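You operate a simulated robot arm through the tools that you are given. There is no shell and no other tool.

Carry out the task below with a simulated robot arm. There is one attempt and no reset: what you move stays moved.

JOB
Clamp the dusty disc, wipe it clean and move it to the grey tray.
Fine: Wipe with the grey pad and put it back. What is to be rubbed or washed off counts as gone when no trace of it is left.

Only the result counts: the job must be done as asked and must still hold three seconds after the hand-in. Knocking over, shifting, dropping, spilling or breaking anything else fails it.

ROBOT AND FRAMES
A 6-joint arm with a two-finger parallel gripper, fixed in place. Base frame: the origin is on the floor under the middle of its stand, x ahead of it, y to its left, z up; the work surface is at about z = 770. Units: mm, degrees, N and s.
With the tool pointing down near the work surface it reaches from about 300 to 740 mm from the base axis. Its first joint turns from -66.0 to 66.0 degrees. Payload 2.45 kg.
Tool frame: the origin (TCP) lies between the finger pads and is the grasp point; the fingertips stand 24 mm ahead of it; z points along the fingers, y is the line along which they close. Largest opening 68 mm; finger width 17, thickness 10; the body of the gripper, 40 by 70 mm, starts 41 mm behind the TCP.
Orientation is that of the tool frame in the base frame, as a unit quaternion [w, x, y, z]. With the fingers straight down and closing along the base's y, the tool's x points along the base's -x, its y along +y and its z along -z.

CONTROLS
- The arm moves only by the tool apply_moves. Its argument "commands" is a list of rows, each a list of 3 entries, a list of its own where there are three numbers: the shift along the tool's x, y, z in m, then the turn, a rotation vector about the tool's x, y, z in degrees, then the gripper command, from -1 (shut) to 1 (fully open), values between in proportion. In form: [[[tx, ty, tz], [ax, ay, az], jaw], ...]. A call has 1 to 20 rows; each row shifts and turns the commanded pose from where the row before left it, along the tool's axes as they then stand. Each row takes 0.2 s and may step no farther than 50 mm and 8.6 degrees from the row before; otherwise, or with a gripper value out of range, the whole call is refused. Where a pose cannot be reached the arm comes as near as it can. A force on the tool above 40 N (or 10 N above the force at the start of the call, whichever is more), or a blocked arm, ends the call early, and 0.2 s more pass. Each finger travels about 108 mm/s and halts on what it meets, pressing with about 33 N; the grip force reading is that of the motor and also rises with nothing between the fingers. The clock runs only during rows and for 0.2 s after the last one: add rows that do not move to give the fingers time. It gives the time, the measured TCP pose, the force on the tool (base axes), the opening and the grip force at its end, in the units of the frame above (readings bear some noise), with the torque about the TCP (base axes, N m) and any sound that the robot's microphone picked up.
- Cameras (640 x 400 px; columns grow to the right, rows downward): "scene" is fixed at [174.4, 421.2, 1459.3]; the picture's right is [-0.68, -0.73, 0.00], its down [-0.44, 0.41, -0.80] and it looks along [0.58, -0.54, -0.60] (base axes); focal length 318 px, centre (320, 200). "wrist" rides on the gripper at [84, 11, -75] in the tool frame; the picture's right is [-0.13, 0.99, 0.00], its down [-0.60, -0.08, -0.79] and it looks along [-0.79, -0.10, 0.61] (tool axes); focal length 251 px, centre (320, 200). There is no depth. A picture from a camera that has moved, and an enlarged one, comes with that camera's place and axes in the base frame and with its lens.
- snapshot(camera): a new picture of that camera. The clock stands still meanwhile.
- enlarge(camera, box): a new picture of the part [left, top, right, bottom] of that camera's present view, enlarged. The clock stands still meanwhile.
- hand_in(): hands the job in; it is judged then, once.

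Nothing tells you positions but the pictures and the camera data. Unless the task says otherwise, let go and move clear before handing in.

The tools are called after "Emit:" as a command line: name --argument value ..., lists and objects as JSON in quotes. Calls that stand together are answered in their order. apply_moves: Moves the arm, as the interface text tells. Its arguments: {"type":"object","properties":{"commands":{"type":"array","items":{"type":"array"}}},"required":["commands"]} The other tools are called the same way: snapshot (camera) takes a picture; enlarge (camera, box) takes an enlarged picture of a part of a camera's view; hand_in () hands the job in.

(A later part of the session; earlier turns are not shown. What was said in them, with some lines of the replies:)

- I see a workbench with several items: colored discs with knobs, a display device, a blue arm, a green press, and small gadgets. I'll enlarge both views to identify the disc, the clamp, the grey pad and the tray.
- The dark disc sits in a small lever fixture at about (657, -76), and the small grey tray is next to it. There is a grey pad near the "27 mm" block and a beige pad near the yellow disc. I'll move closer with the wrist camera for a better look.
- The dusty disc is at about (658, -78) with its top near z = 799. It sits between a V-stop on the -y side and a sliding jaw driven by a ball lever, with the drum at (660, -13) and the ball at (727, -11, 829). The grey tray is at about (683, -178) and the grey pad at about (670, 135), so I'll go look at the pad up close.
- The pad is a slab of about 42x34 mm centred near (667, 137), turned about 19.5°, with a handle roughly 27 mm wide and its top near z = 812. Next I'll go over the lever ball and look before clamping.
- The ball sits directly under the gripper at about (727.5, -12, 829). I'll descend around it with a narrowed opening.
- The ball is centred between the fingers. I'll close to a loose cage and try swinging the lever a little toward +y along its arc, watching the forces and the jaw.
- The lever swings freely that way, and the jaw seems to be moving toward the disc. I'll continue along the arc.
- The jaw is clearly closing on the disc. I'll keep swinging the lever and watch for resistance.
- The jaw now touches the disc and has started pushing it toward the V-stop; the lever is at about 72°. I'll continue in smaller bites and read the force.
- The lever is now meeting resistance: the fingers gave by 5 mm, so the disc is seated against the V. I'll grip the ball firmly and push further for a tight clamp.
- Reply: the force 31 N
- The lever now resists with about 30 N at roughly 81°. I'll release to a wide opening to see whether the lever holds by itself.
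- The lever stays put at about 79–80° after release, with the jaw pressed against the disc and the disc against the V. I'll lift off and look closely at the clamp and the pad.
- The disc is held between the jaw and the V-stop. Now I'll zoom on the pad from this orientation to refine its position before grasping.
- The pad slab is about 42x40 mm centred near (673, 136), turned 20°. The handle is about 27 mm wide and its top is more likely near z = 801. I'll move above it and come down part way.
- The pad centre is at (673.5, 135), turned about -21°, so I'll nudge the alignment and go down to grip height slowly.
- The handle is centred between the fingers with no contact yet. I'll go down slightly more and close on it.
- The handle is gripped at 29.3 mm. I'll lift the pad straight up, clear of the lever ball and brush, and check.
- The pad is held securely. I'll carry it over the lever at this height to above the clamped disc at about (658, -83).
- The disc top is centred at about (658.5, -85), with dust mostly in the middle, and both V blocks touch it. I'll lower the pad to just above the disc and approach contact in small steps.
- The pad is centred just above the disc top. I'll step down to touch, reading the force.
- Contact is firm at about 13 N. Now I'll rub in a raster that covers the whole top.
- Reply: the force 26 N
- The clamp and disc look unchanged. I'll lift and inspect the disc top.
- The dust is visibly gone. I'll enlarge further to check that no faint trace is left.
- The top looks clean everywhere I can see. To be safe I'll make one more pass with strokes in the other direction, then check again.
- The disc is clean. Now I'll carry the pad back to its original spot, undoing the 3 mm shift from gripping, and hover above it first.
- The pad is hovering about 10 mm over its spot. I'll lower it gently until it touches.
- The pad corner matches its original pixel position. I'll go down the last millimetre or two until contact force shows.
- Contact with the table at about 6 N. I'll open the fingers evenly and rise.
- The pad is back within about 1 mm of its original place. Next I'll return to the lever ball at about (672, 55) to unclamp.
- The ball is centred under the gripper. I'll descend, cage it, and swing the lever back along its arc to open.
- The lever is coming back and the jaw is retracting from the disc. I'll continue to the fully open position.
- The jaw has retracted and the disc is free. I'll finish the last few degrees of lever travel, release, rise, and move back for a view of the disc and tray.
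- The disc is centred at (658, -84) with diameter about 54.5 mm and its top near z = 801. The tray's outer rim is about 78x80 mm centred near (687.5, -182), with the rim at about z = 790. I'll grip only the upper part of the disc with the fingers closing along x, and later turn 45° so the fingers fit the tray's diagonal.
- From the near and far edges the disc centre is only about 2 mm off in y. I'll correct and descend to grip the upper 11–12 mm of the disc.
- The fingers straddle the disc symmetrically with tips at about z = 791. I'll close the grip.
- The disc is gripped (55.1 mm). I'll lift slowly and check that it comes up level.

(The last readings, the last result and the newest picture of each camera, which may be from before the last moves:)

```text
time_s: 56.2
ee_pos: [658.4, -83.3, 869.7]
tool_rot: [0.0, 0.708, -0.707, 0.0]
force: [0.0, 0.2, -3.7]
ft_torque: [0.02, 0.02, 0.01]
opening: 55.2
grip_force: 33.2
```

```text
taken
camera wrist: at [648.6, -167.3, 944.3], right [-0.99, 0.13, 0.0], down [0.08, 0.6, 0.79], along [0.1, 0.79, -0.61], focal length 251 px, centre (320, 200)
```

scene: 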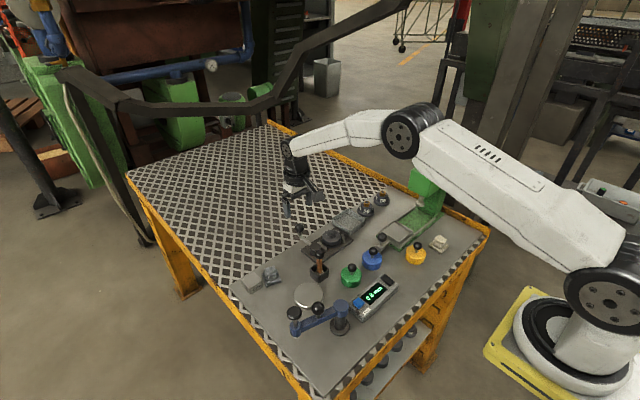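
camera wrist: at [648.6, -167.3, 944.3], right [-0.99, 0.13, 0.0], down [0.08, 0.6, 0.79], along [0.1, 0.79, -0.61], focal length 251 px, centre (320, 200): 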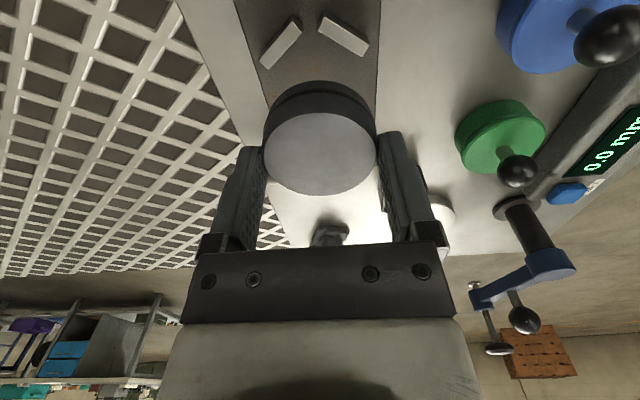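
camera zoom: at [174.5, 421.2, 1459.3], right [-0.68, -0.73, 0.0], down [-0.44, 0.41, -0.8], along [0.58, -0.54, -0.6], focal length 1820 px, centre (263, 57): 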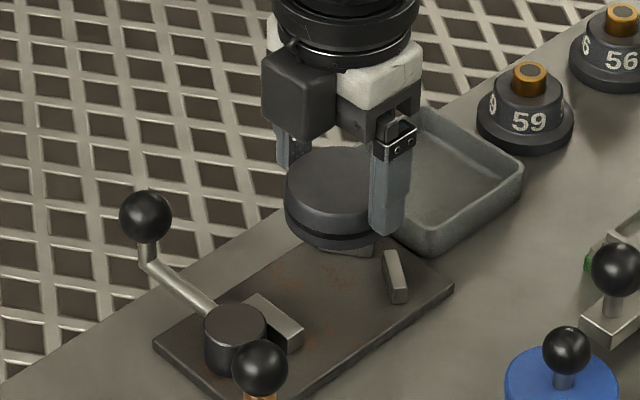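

The disc hangs level in the grip, weighing about 0.38 kg. I'll turn the tool to 45° and move over the tray centre at about (686.5, -182.5).

Emit:
apply_moves --commands '[[[0, 0, 0], [0, 0, 7.5], -1], [[0, 0, 0], [0, 0, 7.5], -1], [[0, 0, 0], [0, 0, 7.5], -1], [[0, 0, 0], [0, 0, 7.5], -1], [[0, 0, 0], [0, 0, 7.5], -1], [[0, 0, 0], [0, 0, 7.5], -1], [[0.01673, -0.0297, 0], [0, 0, 0], -1], [[0.01673, -0.0297, 0], [0, 0, 0], -1], [[0.01673, -0.0297, 0], [0, 0, 0], -1], [[0, 0, 0], [0, 0, 0], -1], [[0, 0, 0], [0, 0, 0], -1]]'

Emit:
snapshot --camera "wrist"

Emit:
enlarge --camera "scene" --box '[310, 170, 400, 250]'

```text
time_s: 58.6
ee_pos: [686.8, -182.2, 868.3]
tool_rot: [0.0, -0.384, 0.924, 0.0]
force: [-0.7, -0.3, -4.1]
ft_torque: [0.01, 0.02, -0.01]
opening: 55.1
grip_force: 33.0
```

```text
taken
camera wrist: at [620.5, -233.5, 943.7], right [-0.61, 0.79, 0.0], down [0.48, 0.37, 0.79], along [0.63, 0.48, -0.61], focal length 251 px, centre (320, 200)
```

wrist: 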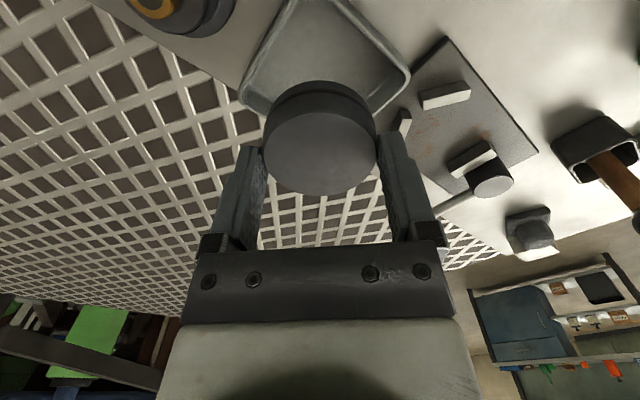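

```text
5.00 times, centred on (355, 210) of scene
camera zoom: at [174.5, 421.2, 1459.3], right [-0.68, -0.73, 0.0], down [-0.44, 0.41, -0.8], along [0.58, -0.54, -0.6], focal length 1592 px, centre (145, 150)
```

zoom: 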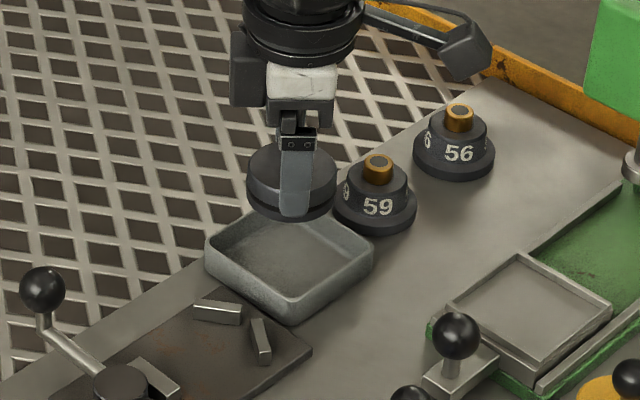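

Emit:
enlarge --camera "wrist" --box '[220, 0, 430, 140]'

Emit:
enlarge --camera "scene" --box '[340, 195, 390, 240]'

```text
2.86 times, centred on (325, 70) of wrist
camera zoom: at [620.5, -233.5, 943.7], right [-0.61, 0.79, 0.0], down [0.48, 0.37, 0.79], along [0.63, 0.48, -0.61], focal length 718 px, centre (306, 571)
```

zoom: 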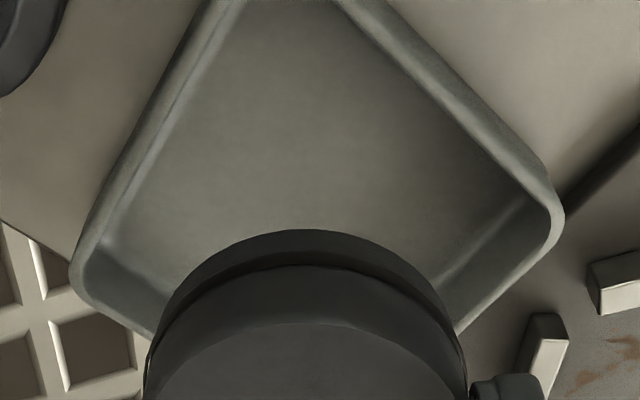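

```text
8.89 times, centred on (365, 218) of scene
camera zoom: at [174.5, 421.2, 1459.3], right [-0.68, -0.73, 0.0], down [-0.44, 0.41, -0.8], along [0.58, -0.54, -0.6], focal length 2831 px, centre (-80, 44)
```

zoom: 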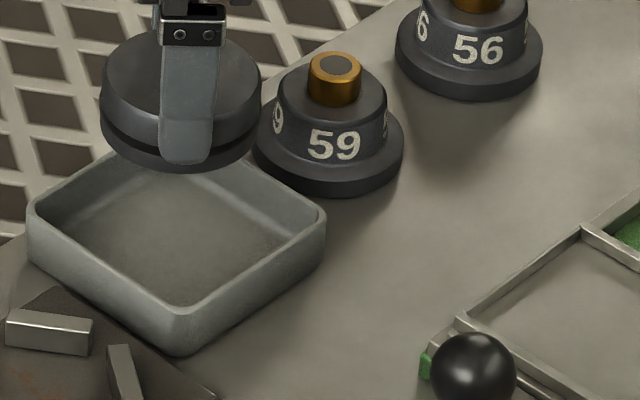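

The tray centre refines to about (684.7, -182.8). I'll correct by 2–3 mm and lower to just above the rim to check alignment.

Emit:
apply_moves --commands '[[[0.0023, 0.0011, 0], [0, 0, 0], -1], [[0, 0, 0.015], [0, 0, 0], -1], [[0, 0, 0.015], [0, 0, 0], -1], [[0, 0, 0.004], [0, 0, 0], -1], [[0, 0, 0], [0, 0, 0], -1]]'

Emit:
snapshot --camera "wrist"

Emit:
enlarge --camera "scene" --box '[335, 190, 395, 240]'

```text
time_s: 59.8
ee_pos: [685.2, -184.1, 834.4]
tool_rot: [-0.001, -0.384, 0.923, -0.001]
force: [-0.5, -0.2, -4.7]
ft_torque: [-0.02, -0.01, 0.04]
opening: 55.1
grip_force: 33.1
```

```text
taken
camera wrist: at [618.2, -234.5, 909.7], right [-0.61, 0.79, 0.0], down [0.48, 0.37, 0.79], along [0.63, 0.48, -0.61], focal length 251 px, centre (320, 200)
```

wrist: 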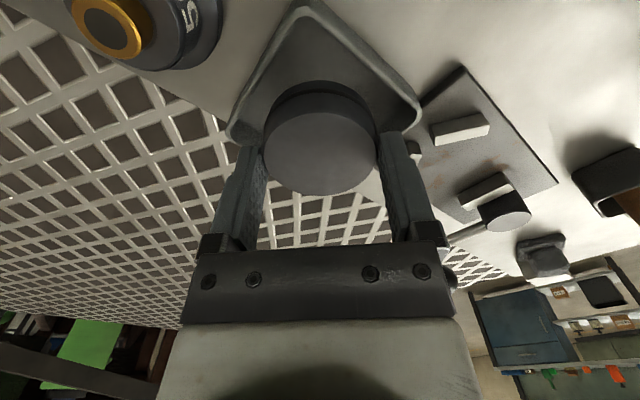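

```text
8.00 times, centred on (365, 215) of scene
camera zoom: at [174.5, 421.2, 1459.3], right [-0.68, -0.73, 0.0], down [-0.44, 0.41, -0.8], along [0.58, -0.54, -0.6], focal length 2548 px, centre (-40, 80)
```

zoom: 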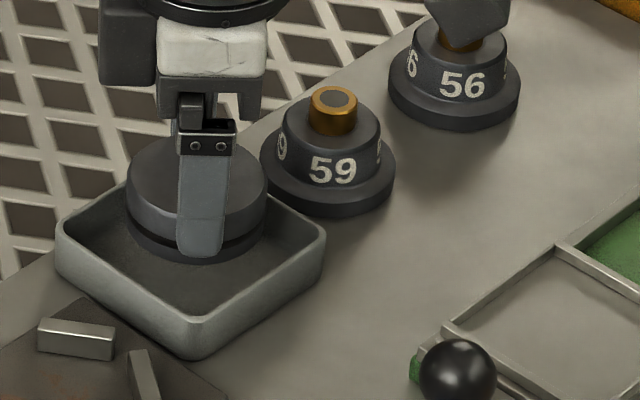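

Emit:
enlarge --camera "wrist" --box '[215, 0, 435, 160]'

```text
2.50 times, centred on (325, 80) of wrist
camera zoom: at [618.2, -234.5, 909.7], right [-0.61, 0.79, 0.0], down [0.48, 0.37, 0.79], along [0.63, 0.48, -0.61], focal length 629 px, centre (308, 500)
```

zoom: 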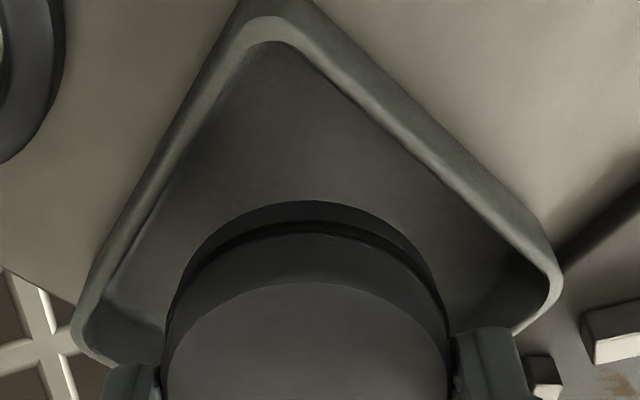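

The TCP is centred on the tray within about 1.5 mm and the fingers line up with the corners. I'll lower into the tray and watch for contact.

Emit:
apply_moves --commands '[[[-0.0015, 0.0002, 0.005], [0, 0, 0], -1], [[0, 0, 0.007], [0, 0, 0], -1], [[0, 0, 0.005], [0, 0, 0], -1], [[0, 0, 0.002], [0, 0, 0], -1], [[0, 0, 0], [0, 0, 0], -1]]'

Emit:
enlarge --camera "scene" --box '[335, 190, 395, 240]'

Emit:
enlarge --camera "wrist" --box '[200, 0, 440, 220]'

```text
time_s: 61.0
ee_pos: [685.1, -182.4, 815.0]
tool_rot: [0.0, -0.384, 0.923, 0.0]
force: [0.7, 0.2, -4.4]
ft_torque: [-0.01, 0.01, 0.05]
opening: 55.6
grip_force: 33.2
```

```text
8.00 times, centred on (365, 215) of scene
camera zoom: at [174.5, 421.2, 1459.3], right [-0.68, -0.73, 0.0], down [-0.44, 0.41, -0.8], along [0.58, -0.54, -0.6], focal length 2548 px, centre (-40, 80)
```

zoom: 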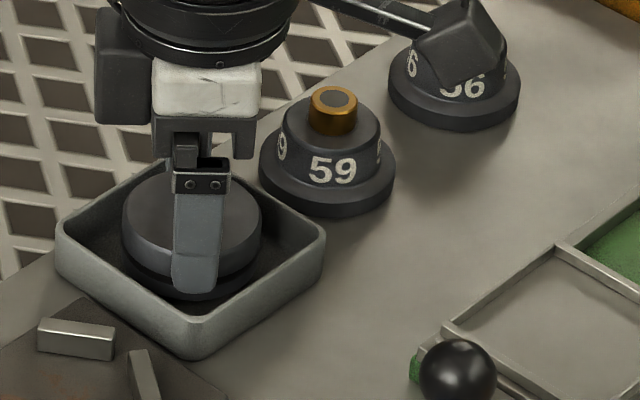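

```text
1.82 times, centred on (320, 110) of wrist
camera zoom: at [618.9, -233.8, 891.0], right [-0.61, 0.79, 0.0], down [0.48, 0.37, 0.79], along [0.63, 0.48, -0.61], focal length 457 px, centre (320, 364)
```

zoom: 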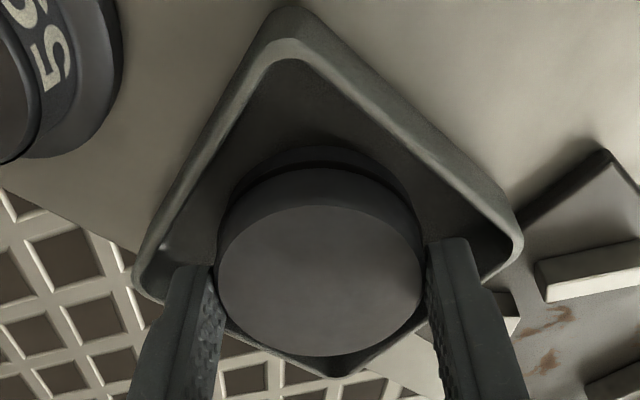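

Well centred in the tray, with the disc still hanging a few mm above the floor. I'll lower in small steps to contact.

Emit:
apply_moves --commands '[[[0, 0, 0.0015], [0, 0, 0], -1], [[0, 0, 0], [0, 0, 0], -1]]'

Emit:
apply_moves --commands '[[[0, 0, 0.001], [0, 0, 0], -1], [[0, 0, 0], [0, 0, 0], -1]]'

```text
time_s: 61.6
ee_pos: [685.7, -181.6, 815.8]
tool_rot: [0.0, -0.383, 0.924, 0.0]
force: [-0.3, 0.4, -3.6]
ft_torque: [-0.02, 0.03, 0.0]
opening: 55.2
grip_force: 32.6
```

```text
time_s: 62.2
ee_pos: [685.4, -182.3, 814.4]
tool_rot: [0.0, -0.383, 0.924, 0.0]
force: [-0.7, -1.0, -3.9]
ft_torque: [0.0, 0.04, -0.05]
opening: 55.1
grip_force: 32.9
```

Emit:
apply_moves --commands '[[[0, 0, 0.001], [0, 0, 0], -1], [[0, 0, 0], [0, 0, 0], -1]]'

Emit:
apply_moves --commands '[[[0, 0, 0.001], [0, 0, 0], -1], [[0, 0, 0], [0, 0, 0], -1]]'

Emit:
apply_moves --commands '[[[0, 0, 0.001], [0, 0, 0], -1], [[0, 0, 0], [0, 0, 0], -1]]'

```text
time_s: 62.8
ee_pos: [685.3, -182.6, 813.2]
tool_rot: [-0.001, -0.383, 0.924, 0.0]
force: [-0.4, -0.8, -5.0]
ft_torque: [0.01, 0.02, -0.01]
opening: 55.3
grip_force: 32.8
```

```text
time_s: 63.4
ee_pos: [685.8, -182.6, 812.5]
tool_rot: [0.0, -0.383, 0.924, -0.001]
force: [0.3, -0.8, -5.2]
ft_torque: [0.01, -0.01, 0.0]
opening: 55.3
grip_force: 33.2
```

```text
time_s: 64.0
ee_pos: [686.0, -182.0, 810.7]
tool_rot: [0.0, -0.383, 0.924, -0.001]
force: [0.2, 0.1, -5.2]
ft_torque: [0.03, -0.02, 0.01]
opening: 55.3
grip_force: 32.9
```

No contact yet at z = 810.7, so I'll continue.

Emit:
apply_moves --commands '[[[0, 0, 0.001], [0, 0, 0], -1], [[0, 0, 0], [0, 0, 0], -1]]'

Emit:
apply_moves --commands '[[[0, 0, 0.001], [0, 0, 0], -1], [[0, 0, 0], [0, 0, 0], -1]]'

Emit:
enlarge --camera "scene" --box '[335, 190, 395, 240]'

```text
time_s: 64.6
ee_pos: [686.0, -183.4, 810.9]
tool_rot: [0.0, -0.383, 0.924, 0.0]
force: [-2.6, 2.3, 4.8]
ft_torque: [0.07, 0.28, -0.04]
opening: 54.9
grip_force: 32.6
```

```text
time_s: 65.2
ee_pos: [686.5, -182.9, 810.1]
tool_rot: [0.002, -0.383, 0.924, -0.001]
force: [-4.9, 0.1, 18.3]
ft_torque: [0.1, 0.48, 0.0]
opening: 55.2
grip_force: 32.9
```

```text
8.00 times, centred on (365, 215) of scene
camera zoom: at [173.9, 421.3, 1459.3], right [-0.68, -0.73, 0.0], down [-0.44, 0.41, -0.8], along [0.58, -0.54, -0.6], focal length 2548 px, centre (-40, 80)
```

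zoom: 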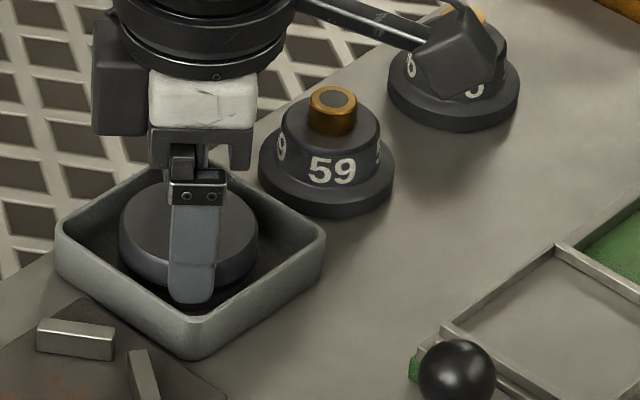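

The disc is down on the tray floor. I'll relieve the pressure by about 1 mm, open slightly, and rise straight up.

Emit:
apply_moves --commands '[[[0, 0, -0.001], [0, 0, 0], -1], [[0, 0, 0], [0, 0, 0], -1]]'

Emit:
apply_moves --commands '[[[0, 0, 0], [0, 0, 0], 0.68], [[0, 0, 0], [0, 0, 0], 0.74], [[0, 0, 0], [0, 0, 0], 0.74]]'

Emit:
enlarge --camera "wrist" --box '[200, 0, 440, 220]'

Emit:
enlarge --camera "scene" --box '[335, 190, 395, 240]'

```text
time_s: 65.8
ee_pos: [686.8, -182.7, 811.1]
tool_rot: [0.001, -0.384, 0.923, -0.002]
force: [0.9, -4.9, 12.7]
ft_torque: [-0.08, 0.21, 0.06]
opening: 55.1
grip_force: 33.3
```

```text
time_s: 66.6
ee_pos: [685.0, -182.3, 809.9]
tool_rot: [0.0, -0.383, 0.924, -0.001]
force: [0.2, 0.5, 0.4]
ft_torque: [0.01, -0.02, 0.01]
opening: 59.3
grip_force: 0.1
```

```text
1.82 times, centred on (320, 110) of wrist
camera zoom: at [619.4, -233.1, 883.9], right [-0.61, 0.79, 0.0], down [0.48, 0.37, 0.79], along [0.63, 0.48, -0.61], focal length 457 px, centre (320, 364)
```

zoom: 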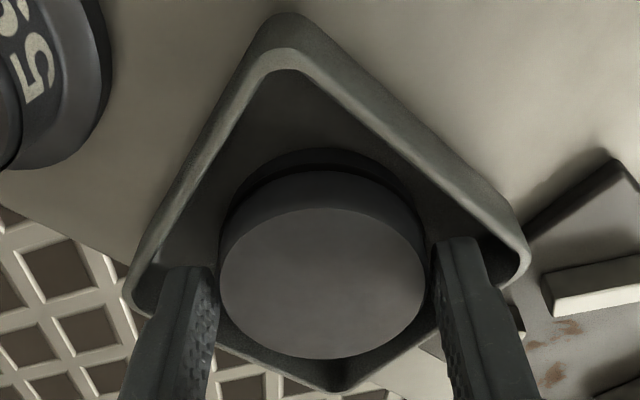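

```text
8.00 times, centred on (365, 215) of scene
camera zoom: at [174.4, 421.2, 1459.3], right [-0.68, -0.73, 0.0], down [-0.44, 0.41, -0.8], along [0.58, -0.54, -0.6], focal length 2548 px, centre (-40, 80)
```

zoom: 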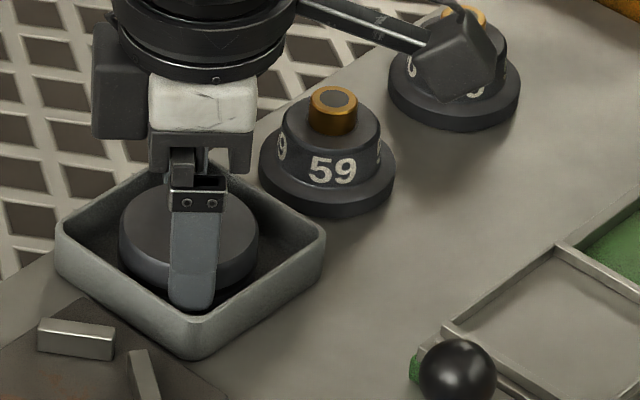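

The disc rests in the tray and both fingers are clear of it. I'll rise straight up and back off.

Emit:
apply_moves --commands '[[[0, 0, -0.01], [0, 0, 0], 0.74], [[0, 0, -0.02], [0, 0, 0], 0.74], [[0, 0, -0.04], [0, 0, 0], 0.74], [[0, 0, -0.04], [0, 0, 0], 0.74], [[0, 0, -0.04], [0, 0, 0], 0.74], [[0.035, 0, -0.02], [0, 0, 0], 0.74], [[0.035, 0, -0.02], [0, 0, 0], 0.74], [[0.035, 0, -0.02], [0, 0, 0], 0.74], [[0, 0, 0], [0, 0, 0], 0.74], [[0, 0, 0], [0, 0, 0], 0.74]]'

Emit:
snapshot --camera "scene"

Emit:
enlarge --camera "scene" --box '[280, 190, 400, 270]'

Emit:
snapshot --camera "wrist"

```text
time_s: 68.8
ee_pos: [609.9, -257.6, 1017.2]
tool_rot: [0.0, -0.383, 0.924, 0.0]
force: [0.3, 0.1, -0.4]
ft_torque: [0.0, -0.02, -0.03]
opening: 59.4
grip_force: 0.0
```

```text
taken
```

scene: 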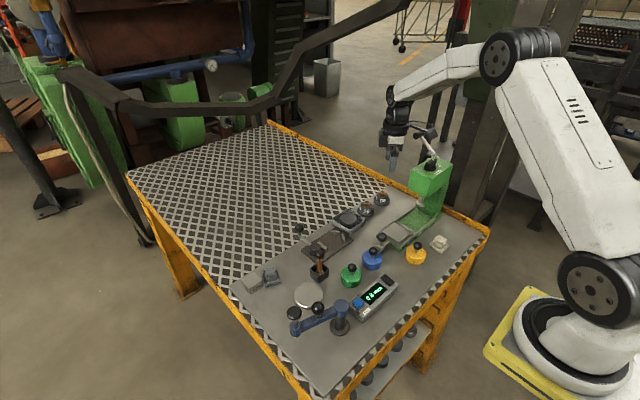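

```text
5.00 times, centred on (340, 230) of scene
camera zoom: at [174.4, 421.2, 1459.3], right [-0.68, -0.73, 0.0], down [-0.44, 0.41, -0.8], along [0.58, -0.54, -0.6], focal length 1592 px, centre (220, 50)
```

zoom: 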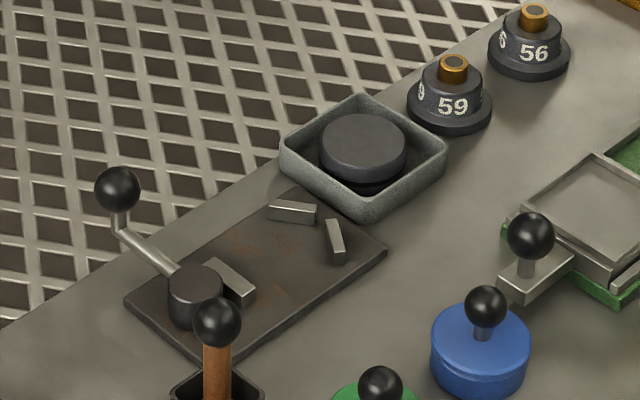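

```text
taken
camera wrist: at [544.1, -308.1, 1092.5], right [-0.61, 0.79, 0.0], down [0.48, 0.37, 0.79], along [0.63, 0.48, -0.61], focal length 251 px, centre (320, 200)
```

wrist: 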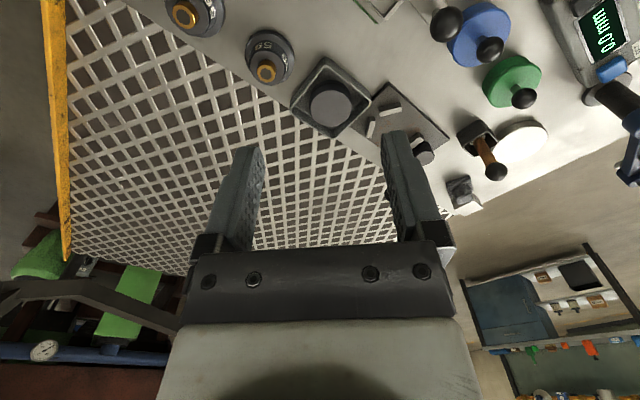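

The disc is in the tray and everything else looks undisturbed. I'll zoom in to check the disc surface and the pad before handing in.

Emit:
enlarge --camera "scene" --box '[334, 205, 372, 237]'

Emit:
enlarge --camera "wrist" --box '[285, 50, 385, 140]'

Emit:
enlarge --camera "scene" --box '[220, 240, 440, 350]'

```text
12.50 times, centred on (353, 221) of scene
camera zoom: at [174.4, 421.2, 1459.3], right [-0.68, -0.73, 0.0], down [-0.44, 0.41, -0.8], along [0.58, -0.54, -0.6], focal length 3981 px, centre (-92, -62)
```

zoom: 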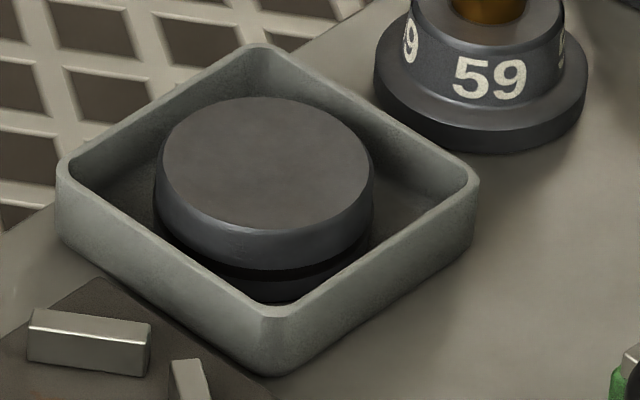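

```text
4.44 times, centred on (335, 95) of wrist
camera zoom: at [544.1, -308.1, 1092.5], right [-0.61, 0.79, 0.0], down [0.48, 0.37, 0.79], along [0.63, 0.48, -0.61], focal length 1118 px, centre (253, 667)
```

zoom: 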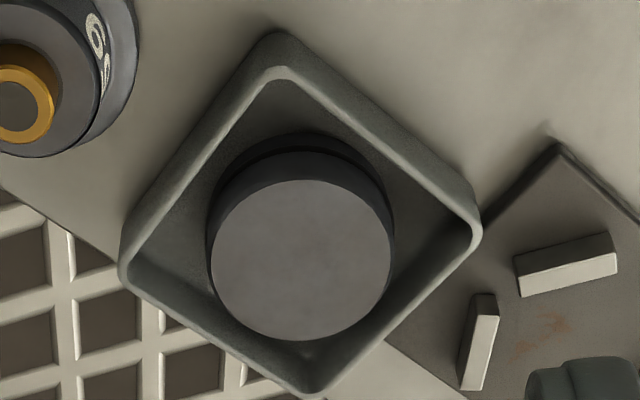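

```text
2.91 times, centred on (330, 295) of scene
camera zoom: at [174.4, 421.2, 1459.3], right [-0.68, -0.73, 0.0], down [-0.44, 0.41, -0.8], along [0.58, -0.54, -0.6], focal length 926 px, centre (291, -76)
```

zoom: 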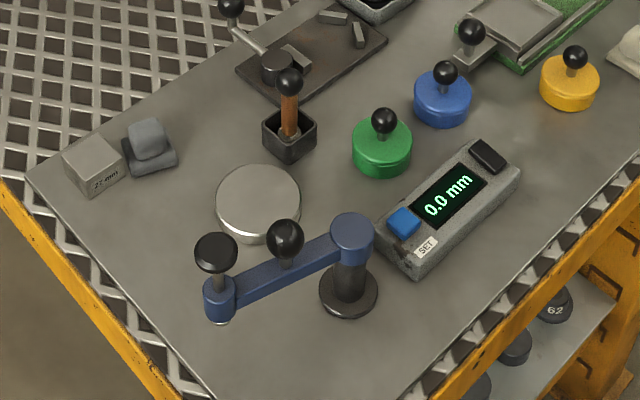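

The disc is clean and lying flat in the grey tray, and the grey pad is back in its place. The clamp lever is open as it was at the start, nothing else has moved, and the gripper is clear, so I'm handing in.

Emit:
hand_in

```text
The job is handed in.
```

The disc is clean and lying flat in the grey tray, and the job is handed in. I don't have the verdict, only confirmation that the hand-in went through.

- **Clamping:** I swung the lever to about 80°, which held the disc between the jaw and the V-stop. It did not shift while I wiped it.
- **Wiping:** I made two full passes over the top with the grey pad, in crossing directions. Close-ups from both cameras showed no dust left.
- **Pad:** It is back within about 1 mm of where it started.
- **Moving:** I opened the clamp again and set the disc down in the middle of the tray. The lever is back at about its starting position.

In the last pictures nothing else looked disturbed, and the gripper was open and clear of everything.
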